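You operate a simulated robot arm through the tools that you are given. There is no shell and no other tool. Be economical: measure what you need, move in short steps, check, and stop when the job is done.

You are at the controls of a simulated robot arm. One attempt, no reset.

Task
Shut the second cabinet drawer from the top.

Only the result counts: the job must be done as asked and must still hold three seconds after the hand-in. Knocking over, shifting, dropping, spilling or breaking anything else fails it.

Robot
A 7-joint arm with a two-finger parallel gripper on a trunk, on a base that drives. Base frame: it is fixed to the floor where the robot stands at the start and does not move with it; the origin is under the middle of the robot, x ahead of it, y to its left, z up. Units: mm, degrees, N and s.
With the tool pointing down near the work surface it reaches from about 480 to 920 mm from the robot's upright axis, wherever it stands. Its first joint turns from -115.0 to 115.0 degrees. Places, roughly: second cabinet drawer [800, -200, 600]. Payload 3.91 kg.
The tool frame sits at the grasp point between the pads (the TCP): z along the fingers, y along the line on which they close. The tips reach 30 mm beyond it. The gripper opens to 110 mm. The fingers are 20 mm wide and 10 mm thick; the gripper's body (48 by 112 mm) begins 55 mm behind the TCP.
Orientation is told as [roll, pitch, yaw] about the base's x, y, z axes, in that order, counted from this pose: with the fingers straight down and closing along the base's y, the tool's x points along the base's -x, its y along +y and its z along -z.

Tools
- The arm moves only by the tool jog_arm. Its argument "rows" is a list of rows, each a list of 6 numbers: the shift along the tool's x, y, z in mm, then the turn, a rotation vector about the tool's x, y, z in degrees. In form: [[dx, dy, dz, ax, ay, az], ...]. A call has 1 to 10 rows; each row shifts and turns the commanded pose from where the row before left it, along the tool's axes as they then stand. "hand" is the opening, from 0 (shut) to 1 (fully open), set as the call begins (left out, the last holds). Rows are played at 5 a second. More than 50 mm and 8.6 degrees between two rows, or a gripper value outside its range, and nothing of the call is played. Where a pose cannot be reached the arm comes as near as it can. A force on the tool above 40 N (or 10 N above the force at the start of the call, whichever is more), or a blocked arm, ends the call early, and 0.2 s more pass. The fingers move at their own pace (about 153 mm/s each) and stop on an object; they squeeze with about 40 N. The grip force told is the motor's: it shows also when the fingers shut on nothing. Time passes only in rows, and 0.2 s behind the last, so rows that do not move let the fingers close. It gives the time, the measured TCP pose, the force on the tool (base axes), the opening and the grip force at its end, in the units of the frame above (readings bear some noise).
- Cameras (640 x 400 px; columns grow to the right, rows downward): "scene" is now at [221.3, 175.8, 1126.3]; the picture's right is [-0.35, -0.94, 0.00], its down [-0.63, 0.24, -0.73] and it looks along [0.69, -0.26, -0.68] (base axes); focal length 267 px, centre (320, 200). "wrist" rides on the gripper at [-36, 0, -57] in the tool frame; the picture's right is [0.00, -1.00, 0.00], its down [0.97, 0.00, -0.24] and it looks along [0.24, 0.00, 0.97] (tool axes); focal length 218 px, centre (320, 200). There is no depth. A picture from a camera that has moved, and an enlarged one, comes with that camera's place and axes in the base frame and with its lens.
- get_image(camera): a new picture of that camera. It takes no simulated time.
- raise_lower(by): slides the trunk up (or, below 0, down) by that many mm; the arm and the scene camera ride with it, the base frame stays. It gives what a move gives, with no picture.
- base_move(legs): drives the robot by 1 to 6 legs, each [ahead, left, turn to the left] in mm, mm and degrees, along the robot's own axes; the way and the turn of a leg run together, so that a leg with both is an arc; at most 1500 mm and 180 degrees a leg. The arm and the cameras ride along, it lands a little off, and it stops where it bumps. It gives what a move gives.
- pan_tilt(pan, tilt): turns the head with the scene camera to pan (to the left, within 80 degrees either way) and tilt (down, from -29 to 69), counted from straight ahead of the robot. It gives what a move gives.
- enlarge(camera, box): a new picture of the part [left, top, right, bottom] of that camera's present view, enlarged. It takes no simulated time.
- finish_job(): hands the job in; it is judged then, once.

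Go step by step. Nothing tells you exact positions but the pictures and the camera data: compare them with the known pose of the tool, close in by small moves and look again before you grip or let go. The budget is 120 turns and 78 pictures, counting those below and the enlarged ones. Unless the task says otherwise, let go and move clear before handing in, and close with one line.

The tools are called after "Request:" by a JSON object that holds its "op" and its "data". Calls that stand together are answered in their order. jog_arm: Moves the arm, as the interface text tells. Its arguments: {"type":"object","properties":{"rows":{"type":"array","items":{"type":"array","items":{"type":"number"}}},"hand":{"type":"number"}},"required":["rows"]} The other tools are called the same way: raise_lower (by) slides the trunk up or down; base_move (legs) drives the base; pan_tilt (pan, tilt) turns the head that bears the scene camera; get_image (camera) takes a picture; enlarge (camera, box) takes an enlarged picture of a part of a camera's view; finish_job () hands the job in.

At the start:

```text
time: 0.0
ee_pos: [660.8, 96.2, 874.0]
tool_rot: [0.0, 0.1, 0.0]
ft_force: [-0.4, 0.7, 1.0]
finger_gap: 110.1
grip_force: 0.1
trunk travel left (down, up): [-475.0, 515.0]
robot x, y, heading: [1.4, 2.0, 0.1]
head pan, tilt: [-20.7, 42.7]
```

scene: 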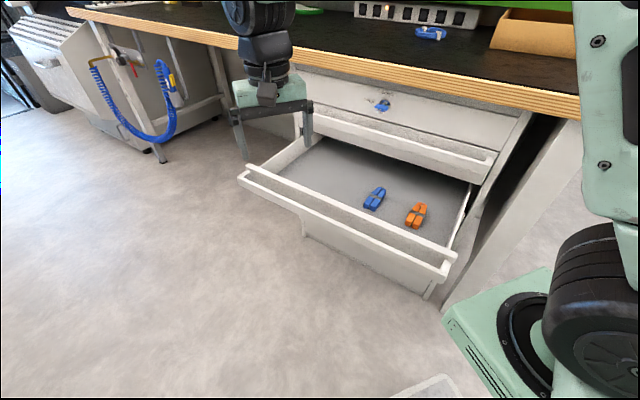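
wrist: 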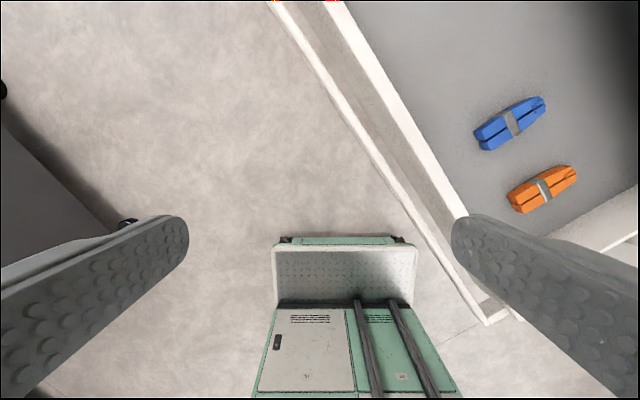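

The second drawer is open about 330 mm. Its bar runs roughly from (424,-175) to (924,158) at z≈630, so it shuts along about (0.55,-0.83). I'll close the fingers, yaw the tool to that direction and tilt it forward so the gripper stays clear of the top handle.

Request:
{"op": "jog_arm", "data": {"rows": [[0, 0, 0, 0, 0, 8.1], [0, 0, 0, 0, 0, 8.1], [0, 0, 0, 0, 0, 8.1], [0, 0, 0, 0, 0, 8.1], [0, 0, 0, 0, 0, 8.1], [0, 0, 0, 0, 0, 8.1], [0, 0, 0, 0, 0, 8.1]], "hand": 0}}

Request:
{"op": "enlarge", "data": {"camera": "scene", "box": [220, 0, 600, 310]}}

```text
time: 1.6
ee_pos: [659.4, 94.7, 874.6]
tool_rot: [0.0, 0.0, -56.8]
ft_force: [-0.2, 0.6, -0.4]
finger_gap: 0.0
grip_force: 37.5
trunk travel left (down, up): [-475.0, 515.0]
robot x, y, heading: [-1.7, 1.9, 0.0]
head pan, tilt: [-20.7, 42.7]
```

```text
1.29 times, centred on (410, 155) of scene
camera zoom: at [221.3, 175.8, 1126.3], right [-0.35, -0.94, 0.0], down [-0.63, 0.24, -0.73], along [0.69, -0.26, -0.68], focal length 344 px, centre (204, 258)
```

zoom: 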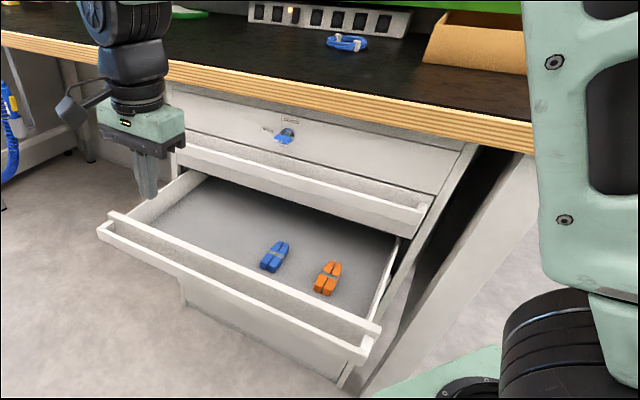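

The fingers are shut and the tool yawed. Next I tilt it to point nearly horizontally at the drawer front.

Request:
{"op": "jog_arm", "data": {"rows": [[0, 0, 0, 0, -8, 0], [0, 0, 0, 0, -8, 0], [0, 0, 0, 0, -8, 0], [0, 0, 0, 0, -8, 0], [0, 0, 0, 0, -8, 0], [0, 0, 0, 0, -8, 0], [0, 0, 0, 0, -8, 0], [0, 0, 0, 0, -8, 0], [0, 0, 0, 0, -8, 0]]}}

Request:
{"op": "get_image", "data": {"camera": "scene"}}

Request:
{"op": "get_image", "data": {"camera": "wrist"}}

```text
time: 3.6
ee_pos: [659.5, 96.1, 874.8]
tool_rot: [0.0, -72.1, -56.7]
ft_force: [-0.2, -0.1, 0.2]
finger_gap: 0.2
grip_force: 37.7
trunk travel left (down, up): [-475.0, 515.0]
robot x, y, heading: [0.1, 1.2, -0.0]
head pan, tilt: [-20.7, 42.7]
```

```text
74 pictures are left
camera scene: at [221.3, 175.7, 1126.4], right [-0.35, -0.94, 0.0], down [-0.63, 0.24, -0.73], along [0.69, -0.26, -0.68], focal length 267 px, centre (320, 200)
```

scene: 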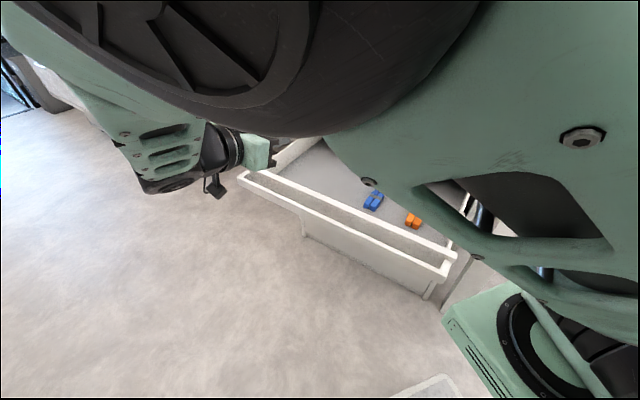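

```text
73 pictures are left
camera wrist: at [634.3, 133.0, 926.8], right [-0.84, -0.55, 0.0], down [-0.29, 0.44, -0.85], along [0.47, -0.71, -0.53], focal length 218 px, centre (320, 200)
```

wrist: 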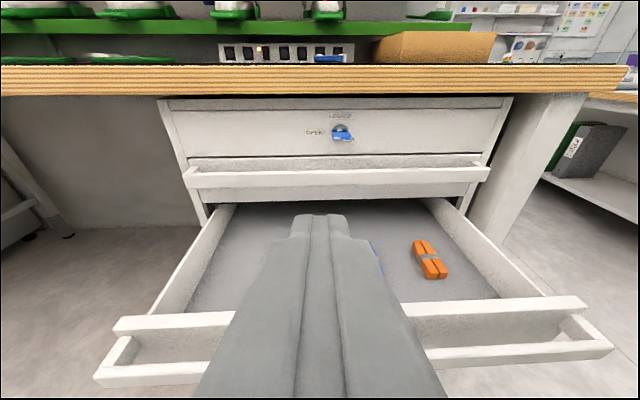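

The yaw lines up well with the cabinet. There is a knob marked OPEN/LOCKED on the top panel, so I'll check it before pushing.

Request:
{"op": "enlarge", "data": {"camera": "wrist", "box": [270, 90, 410, 178]}}

Request:
{"op": "enlarge", "data": {"camera": "wrist", "box": [150, 90, 550, 340]}}

```text
4.55 times, centred on (340, 134) of wrist
camera zoom: at [634.3, 133.0, 926.8], right [-0.84, -0.55, 0.0], down [-0.29, 0.44, -0.85], along [0.47, -0.71, -0.53], focal length 992 px, centre (229, 500)
```

zoom: 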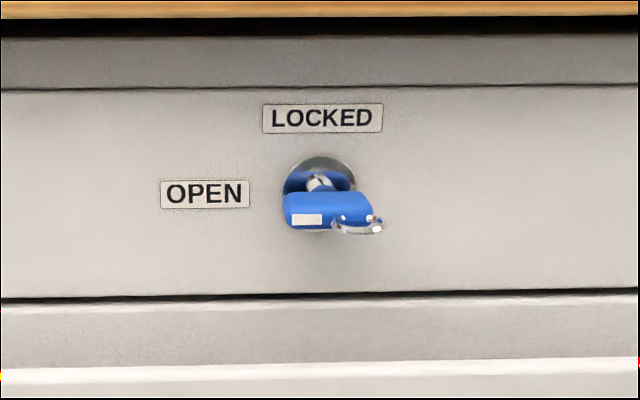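

```text
1.60 times, centred on (350, 215) of wrist
camera zoom: at [634.3, 133.0, 926.8], right [-0.84, -0.55, 0.0], down [-0.29, 0.44, -0.85], along [0.47, -0.71, -0.53], focal length 349 px, centre (272, 176)
```

zoom: 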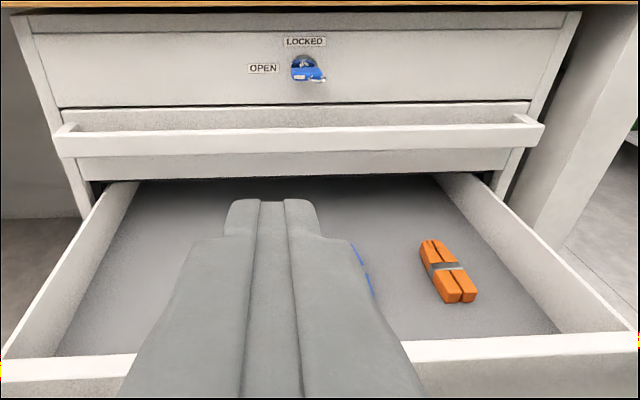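

The key sits toward OPEN, so the drawer should be free. Next I back off a little, centre on the bar and go down in front of the drawer.

Request:
{"op": "jog_arm", "data": {"rows": [[7.7, -22, -23.8, 0, 0, 0], [0, -23, 0, 0, 0, 0], [38, 0, 12.3, 0, 0, 0], [38, 0, 12.3, 0, 0, 0], [38, 0, 12.3, 0, 0, 0], [38, 0, 12.3, 0, 0, 0], [29, 0, 9.4, 0, 0, 0]]}}

Request:
{"op": "get_image", "data": {"camera": "wrist"}}

Request:
{"op": "get_image", "data": {"camera": "scene"}}

```text
time: 5.2
ee_pos: [608.8, 93.5, 684.8]
tool_rot: [-0.1, -72.1, -56.7]
ft_force: [-0.5, -0.8, 0.6]
finger_gap: 0.0
grip_force: 38.0
trunk travel left (down, up): [-475.0, 515.0]
robot x, y, heading: [-0.8, -0.9, -0.0]
head pan, tilt: [-20.7, 42.7]
```

```text
70 pictures are left
camera wrist: at [582.5, 130.6, 736.9], right [-0.84, -0.55, 0.0], down [-0.29, 0.44, -0.85], along [0.47, -0.71, -0.53], focal length 218 px, centre (320, 200)
```

wrist: 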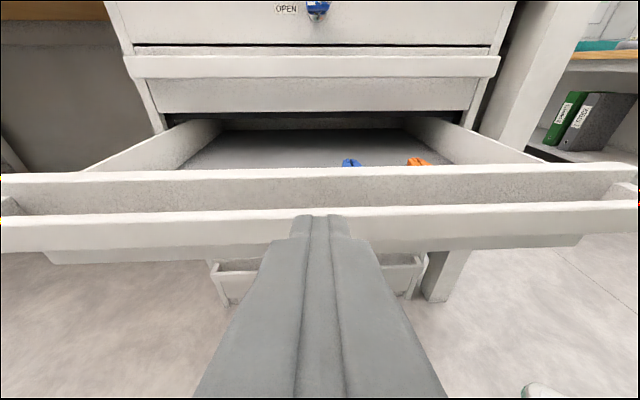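

```text
69 pictures are left
camera scene: at [221.2, 175.8, 1126.4], right [-0.35, -0.94, 0.0], down [-0.63, 0.24, -0.73], along [0.69, -0.26, -0.68], focal length 267 px, centre (320, 200)
```

scene: 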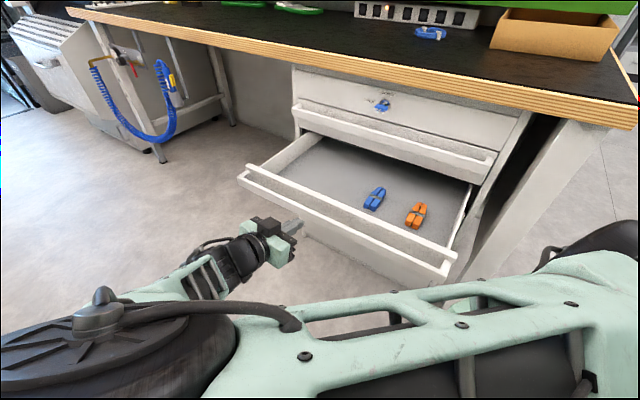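

The lip's face is at about z 614, some 77 mm ahead of the fingertips. I go down 60 mm and look again.

Request:
{"op": "jog_arm", "data": {"rows": [[28.5, 0, 9.3, 0, 0, 0], [28.5, 0, 9.3, 0, 0, 0], [-7.7, 0, 23.8, 0, 0, 0], [-7.7, 0, 23.8, 0, 0, 0]]}}

Request:
{"op": "get_image", "data": {"camera": "wrist"}}

Request:
{"op": "get_image", "data": {"camera": "scene"}}

```text
time: 6.2
ee_pos: [636.1, 52.4, 627.4]
tool_rot: [0.0, -72.0, -56.7]
ft_force: [-0.5, 0.1, -0.3]
finger_gap: 0.3
grip_force: 37.3
trunk travel left (down, up): [-475.0, 515.0]
robot x, y, heading: [-0.2, -3.1, -0.1]
head pan, tilt: [-20.7, 42.7]
```

```text
68 pictures are left
camera wrist: at [610.0, 89.4, 678.7], right [-0.84, -0.55, 0.0], down [-0.29, 0.44, -0.85], along [0.47, -0.71, -0.53], focal length 218 px, centre (320, 200)
```

wrist: 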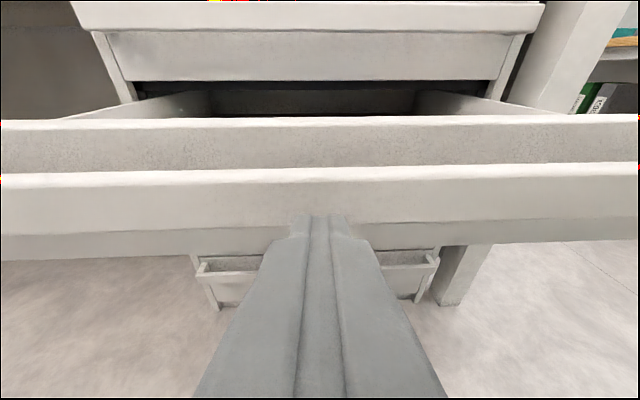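

```text
67 pictures are left
camera scene: at [221.2, 175.9, 1126.3], right [-0.35, -0.94, 0.0], down [-0.63, 0.24, -0.73], along [0.69, -0.26, -0.68], focal length 267 px, centre (320, 200)
```

scene: 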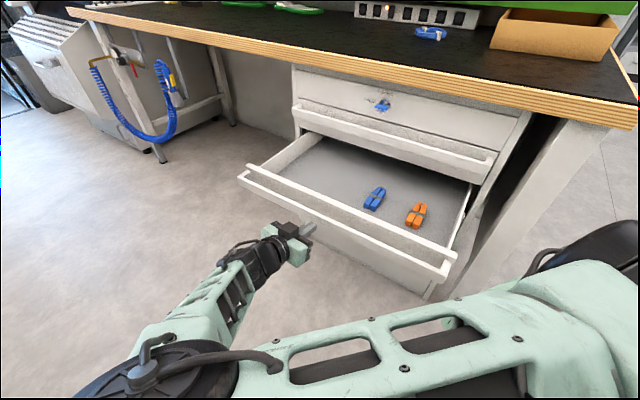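

The fingertips are level with the lip, with about a 27 mm gap left. I now advance slowly into contact.

Request:
{"op": "jog_arm", "data": {"rows": [[-2.5, 0, 7.6, 0, 0, 0], [-2.5, 0, 7.6, 0, 0, 0], [-1.9, 0, 5.7, 0, 0, 0], [-1.2, 0, 3.8, 0, 0, 0], [-1.2, 0, 3.8, 0, 0, 0], [-1.2, 0, 3.8, 0, 0, 0], [-1.2, 0, 3.8, 0, 0, 0], [-1.2, 0, 3.8, 0, 0, 0]]}}

Request:
{"op": "get_image", "data": {"camera": "wrist"}}

```text
time: 8.0
ee_pos: [660.2, 15.9, 624.9]
tool_rot: [0.0, -72.0, -56.8]
ft_force: [0.5, 2.4, 0.3]
finger_gap: 0.0
grip_force: 38.0
trunk travel left (down, up): [-475.0, 515.0]
robot x, y, heading: [-2.7, -4.4, -0.2]
head pan, tilt: [-20.7, 42.7]
```

```text
66 pictures are left
camera wrist: at [633.2, 53.0, 677.1], right [-0.84, -0.55, 0.0], down [-0.29, 0.44, -0.85], along [0.47, -0.71, -0.53], focal length 218 px, centre (320, 200)
```

wrist: 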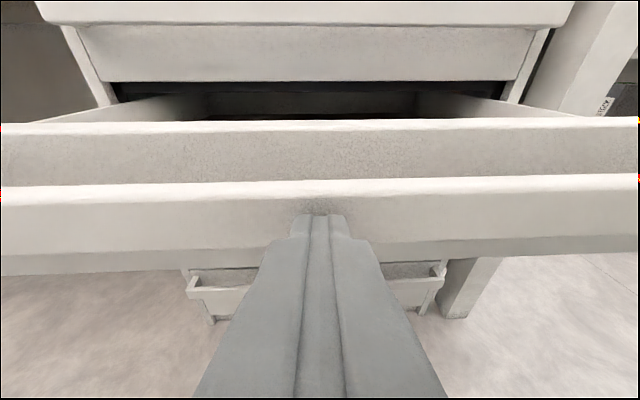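

There is light contact (about 2.4 N) and the drawer seems to be moving. I keep pushing slowly.

Request:
{"op": "jog_arm", "data": {"rows": [[-1.5, 0, 4.7, 0, 0, 0], [-1.9, 0, 5.7, 0, 0, 0], [-1.9, 0, 5.7, 0, 0, 0], [-1.9, 0, 5.7, 0, 0, 0], [-1.9, 0, 5.7, 0, 0, 0], [-1.9, 0, 5.7, 0, 0, 0], [-1.9, 0, 5.7, 0, 0, 0], [-1.9, 0, 5.7, 0, 0, 0], [-1.5, 0, 4.7, 0, 0, 0], [-1.0, 0, 3, 0, 0, 0]]}}

Request:
{"op": "get_image", "data": {"camera": "scene"}}

Request:
{"op": "get_image", "data": {"camera": "wrist"}}

```text
time: 10.2
ee_pos: [689.4, -31.4, 625.1]
tool_rot: [0.1, -72.0, -56.7]
ft_force: [-0.3, 2.7, 0.6]
finger_gap: 0.3
grip_force: 37.8
trunk travel left (down, up): [-475.0, 515.0]
robot x, y, heading: [-1.5, -3.5, -0.2]
head pan, tilt: [-20.7, 42.7]
```

```text
65 pictures are left
camera scene: at [221.2, 175.9, 1126.3], right [-0.35, -0.94, 0.0], down [-0.63, 0.24, -0.73], along [0.69, -0.26, -0.68], focal length 267 px, centre (320, 200)
```

scene: 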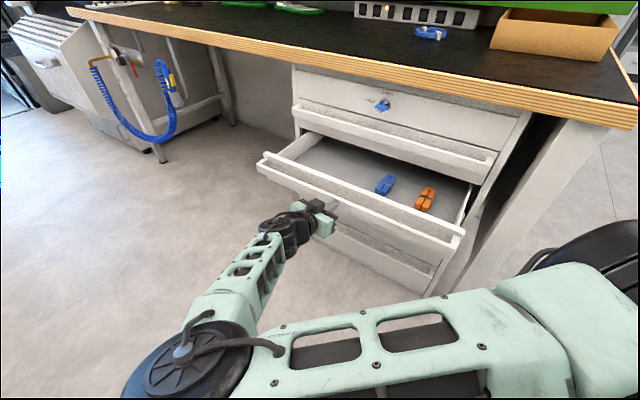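

```text
64 pictures are left
camera wrist: at [663.4, 6.5, 677.3], right [-0.84, -0.55, 0.0], down [-0.29, 0.44, -0.85], along [0.47, -0.71, -0.53], focal length 218 px, centre (320, 200)
```

wrist: 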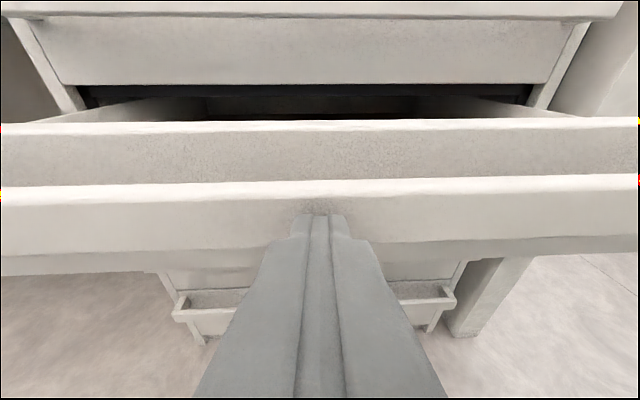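

The drawer slides freely, and the blocks ride along with it. I carry on.

Request:
{"op": "jog_arm", "data": {"rows": [[-1.5, 0, 4.7, 0, 0, 0], [-2.2, 0, 6.7, 0, 0, 0], [-2.5, 0, 7.6, 0, 0, 0], [-2.5, 0, 7.6, 0, 0, 0], [-2.5, 0, 7.6, 0, 0, 0], [-2.5, 0, 7.6, 0, 0, 0], [-2.5, 0, 7.6, 0, 0, 0], [-2.5, 0, 7.6, 0, 0, 0], [-1.9, 0, 5.7, 0, 0, 0], [-1.2, 0, 3.8, 0, 0, 0]]}}

Request:
{"op": "jog_arm", "data": {"rows": [[-1.5, 0, 4.7, 0, 0, 0], [-2.2, 0, 6.7, 0, 0, 0], [-2.5, 0, 7.6, 0, 0, 0], [-2.5, 0, 7.6, 0, 0, 0], [-2.5, 0, 7.6, 0, 0, 0], [-2.5, 0, 7.6, 0, 0, 0], [-2.5, 0, 7.6, 0, 0, 0], [-2.5, 0, 7.6, 0, 0, 0], [-1.9, 0, 5.7, 0, 0, 0], [-1.2, 0, 3.8, 0, 0, 0]]}}

Request:
{"op": "get_image", "data": {"camera": "scene"}}

Request:
{"op": "get_image", "data": {"camera": "wrist"}}

```text
time: 12.4
ee_pos: [727.2, -90.1, 625.1]
tool_rot: [0.0, -72.0, -56.7]
ft_force: [-0.6, 1.5, -1.0]
finger_gap: 0.0
grip_force: 37.4
trunk travel left (down, up): [-475.0, 515.0]
robot x, y, heading: [-4.0, -2.0, 0.0]
head pan, tilt: [-20.7, 42.7]
```

```text
time: 14.6
ee_pos: [766.0, -148.6, 624.7]
tool_rot: [-0.1, -71.9, -56.6]
ft_force: [-0.7, 2.5, -0.3]
finger_gap: 0.0
grip_force: 37.5
trunk travel left (down, up): [-475.0, 515.0]
robot x, y, heading: [-2.1, 3.0, -0.1]
head pan, tilt: [-20.7, 42.7]
```

```text
63 pictures are left
camera scene: at [221.3, 175.9, 1126.3], right [-0.35, -0.94, 0.0], down [-0.63, 0.24, -0.73], along [0.69, -0.26, -0.68], focal length 267 px, centre (320, 200)
```

scene: 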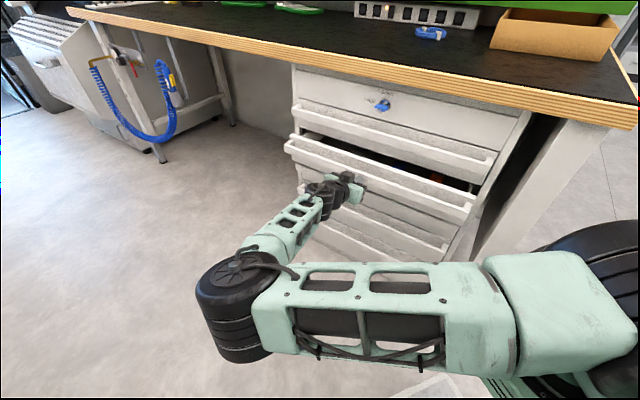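

```text
62 pictures are left
camera wrist: at [740.3, -111.6, 677.0], right [-0.84, -0.55, 0.0], down [-0.29, 0.44, -0.85], along [0.47, -0.71, -0.53], focal length 218 px, centre (320, 200)
```

wrist: 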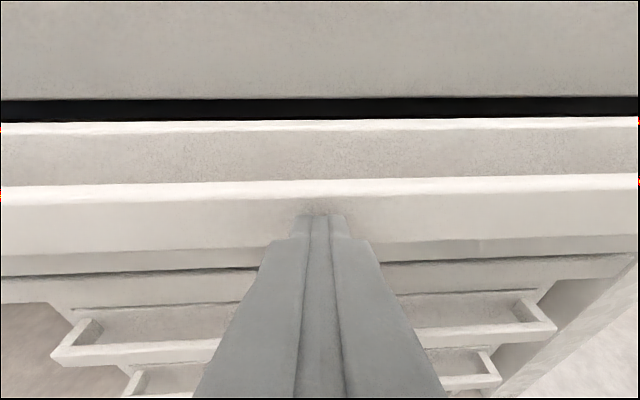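

About 120 mm may remain, and the way is still clear. I push on.

Request:
{"op": "jog_arm", "data": {"rows": [[-1.5, 0, 4.7, 0, 0, 0], [-2.2, 0, 6.7, 0, 0, 0], [-2.5, 0, 7.6, 0, 0, 0], [-2.5, 0, 7.6, 0, 0, 0], [-2.5, 0, 7.6, 0, 0, 0], [-2.5, 0, 7.6, 0, 0, 0], [-2.5, 0, 7.6, 0, 0, 0], [-2.5, 0, 7.6, 0, 0, 0], [-1.9, 0, 5.7, 0, 0, 0], [-1.2, 0, 3.8, 0, 0, 0]]}}

Request:
{"op": "get_image", "data": {"camera": "scene"}}

Request:
{"op": "get_image", "data": {"camera": "wrist"}}

```text
time: 16.5
ee_pos: [796.9, -197.1, 624.7]
tool_rot: [0.0, -71.9, -57.0]
ft_force: [-11.2, 6.7, 6.8]
finger_gap: 0.1
grip_force: 37.8
trunk travel left (down, up): [-475.0, 515.0]
robot x, y, heading: [1.1, 0.1, -0.2]
head pan, tilt: [-20.7, 42.7]
stopped in row 9: the force on the tool passed its limit (the readings are from after the stop); the commanded pose is now the measured one
```

```text
61 pictures are left
camera scene: at [220.2, 176.5, 1126.5], right [-0.35, -0.94, 0.0], down [-0.63, 0.24, -0.73], along [0.69, -0.26, -0.68], focal length 267 px, centre (320, 200)
```

scene: 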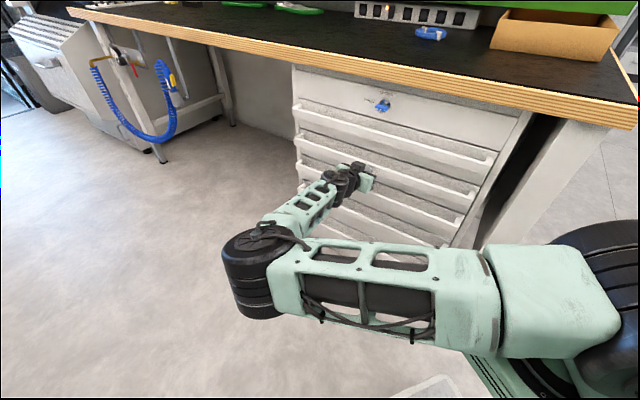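

```text
60 pictures are left
camera wrist: at [772.1, -159.8, 676.9], right [-0.84, -0.55, 0.0], down [-0.29, 0.44, -0.85], along [0.46, -0.71, -0.53], focal length 218 px, centre (320, 200)
```

wrist: 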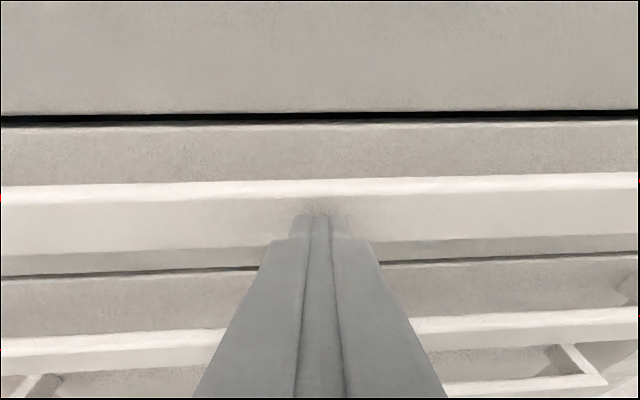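

The drawer has met its stop and looks flush. I give it one more light press to be sure, then draw back and look.

Request:
{"op": "jog_arm", "data": {"rows": [[-0.6, 0, 1.9, 0, 0, 0], [-0.6, 0, 1.9, 0, 0, 0], [-0.6, 0, 1.9, 0, 0, 0], [-0.6, 0, 1.9, 0, 0, 0], [-0.6, 0, 1.9, 0, 0, 0]]}}

Request:
{"op": "jog_arm", "data": {"rows": [[1, 0, -3, 0, 0, 0], [3, 0, -9, 0, 0, 0], [7.7, 0, -23.8, 0, 0, 0], [10, 0, -30, 0, 0, 0], [10, 0, -30, 0, 0, 0], [10, 0, -30, 0, 0, 0]]}}

Request:
{"op": "get_image", "data": {"camera": "wrist"}}

Request:
{"op": "enlarge", "data": {"camera": "scene", "box": [270, 60, 540, 230]}}

```text
time: 17.0
ee_pos: [798.3, -197.2, 623.9]
tool_rot: [-0.2, -71.8, -56.8]
ft_force: [-11.5, 7.8, 6.7]
finger_gap: 0.0
grip_force: 37.5
trunk travel left (down, up): [-475.0, 515.0]
robot x, y, heading: [1.8, 2.3, 0.1]
head pan, tilt: [-20.7, 42.7]
stopped in row 2: the force on the tool passed its limit (the readings are from after the stop); the commanded pose is now the measured one
```

```text
time: 18.4
ee_pos: [727.9, -87.5, 624.5]
tool_rot: [-0.3, -71.8, -56.6]
ft_force: [-0.8, 0.3, 0.1]
finger_gap: 0.0
grip_force: 37.6
trunk travel left (down, up): [-475.0, 515.0]
robot x, y, heading: [0.4, 2.3, 0.0]
head pan, tilt: [-20.7, 42.7]
```

```text
59 pictures are left
camera wrist: at [702.1, -50.9, 676.3], right [-0.84, -0.55, 0.0], down [-0.29, 0.45, -0.85], along [0.46, -0.71, -0.53], focal length 218 px, centre (320, 200)
```

wrist: 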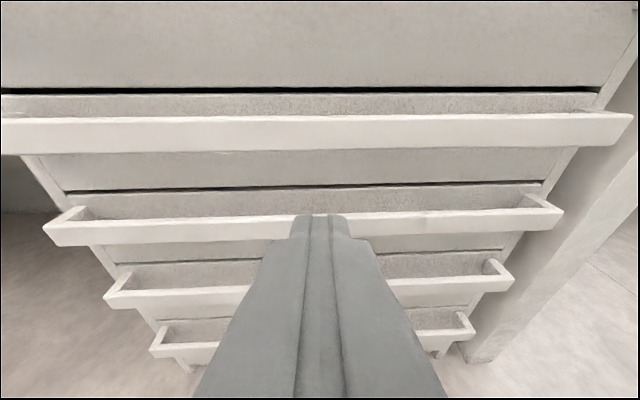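

```text
2.35 times, centred on (405, 145) of scene
camera zoom: at [220.6, 176.4, 1126.3], right [-0.35, -0.94, 0.0], down [-0.63, 0.24, -0.73], along [0.69, -0.26, -0.68], focal length 628 px, centre (120, 329)
```

zoom: 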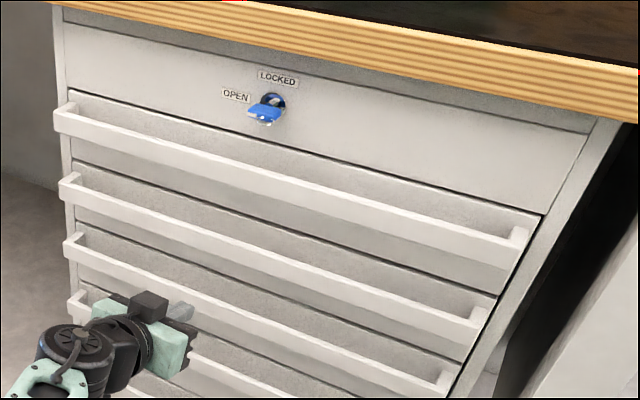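

All the handles look aligned. I'll take one close look at the gaps around the second drawer's front.

Request:
{"op": "enlarge", "data": {"camera": "wrist", "box": [440, 80, 640, 280]}}

Request:
{"op": "enlarge", "data": {"camera": "scene", "box": [440, 110, 540, 230]}}

```text
2.00 times, centred on (540, 180) of wrist
camera zoom: at [702.1, -50.9, 676.3], right [-0.84, -0.55, 0.0], down [-0.29, 0.45, -0.85], along [0.46, -0.71, -0.53], focal length 436 px, centre (-120, 240)
```

zoom: 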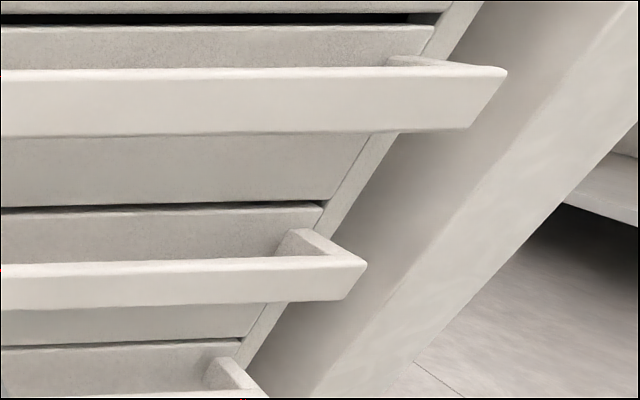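

```text
3.33 times, centred on (490, 170) of scene
camera zoom: at [220.6, 176.4, 1126.3], right [-0.35, -0.94, 0.0], down [-0.63, 0.24, -0.73], along [0.69, -0.26, -0.68], focal length 890 px, centre (-247, 300)
```

zoom: 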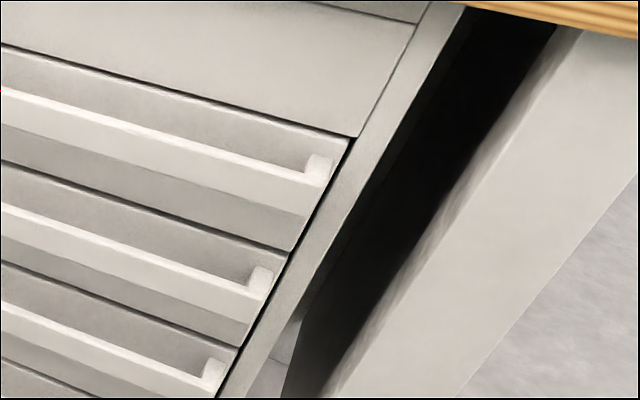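

The second drawer's front is flush with the ones around it, and the arm is clear, so I'm handing in.

Request:
{"op": "finish_job", "data": {}}

```text
The job is handed in.
```

I pushed the second drawer from the top shut until it met its stop. Its front now sits flush with the neighbouring drawers, and the arm is clear of the cabinet.
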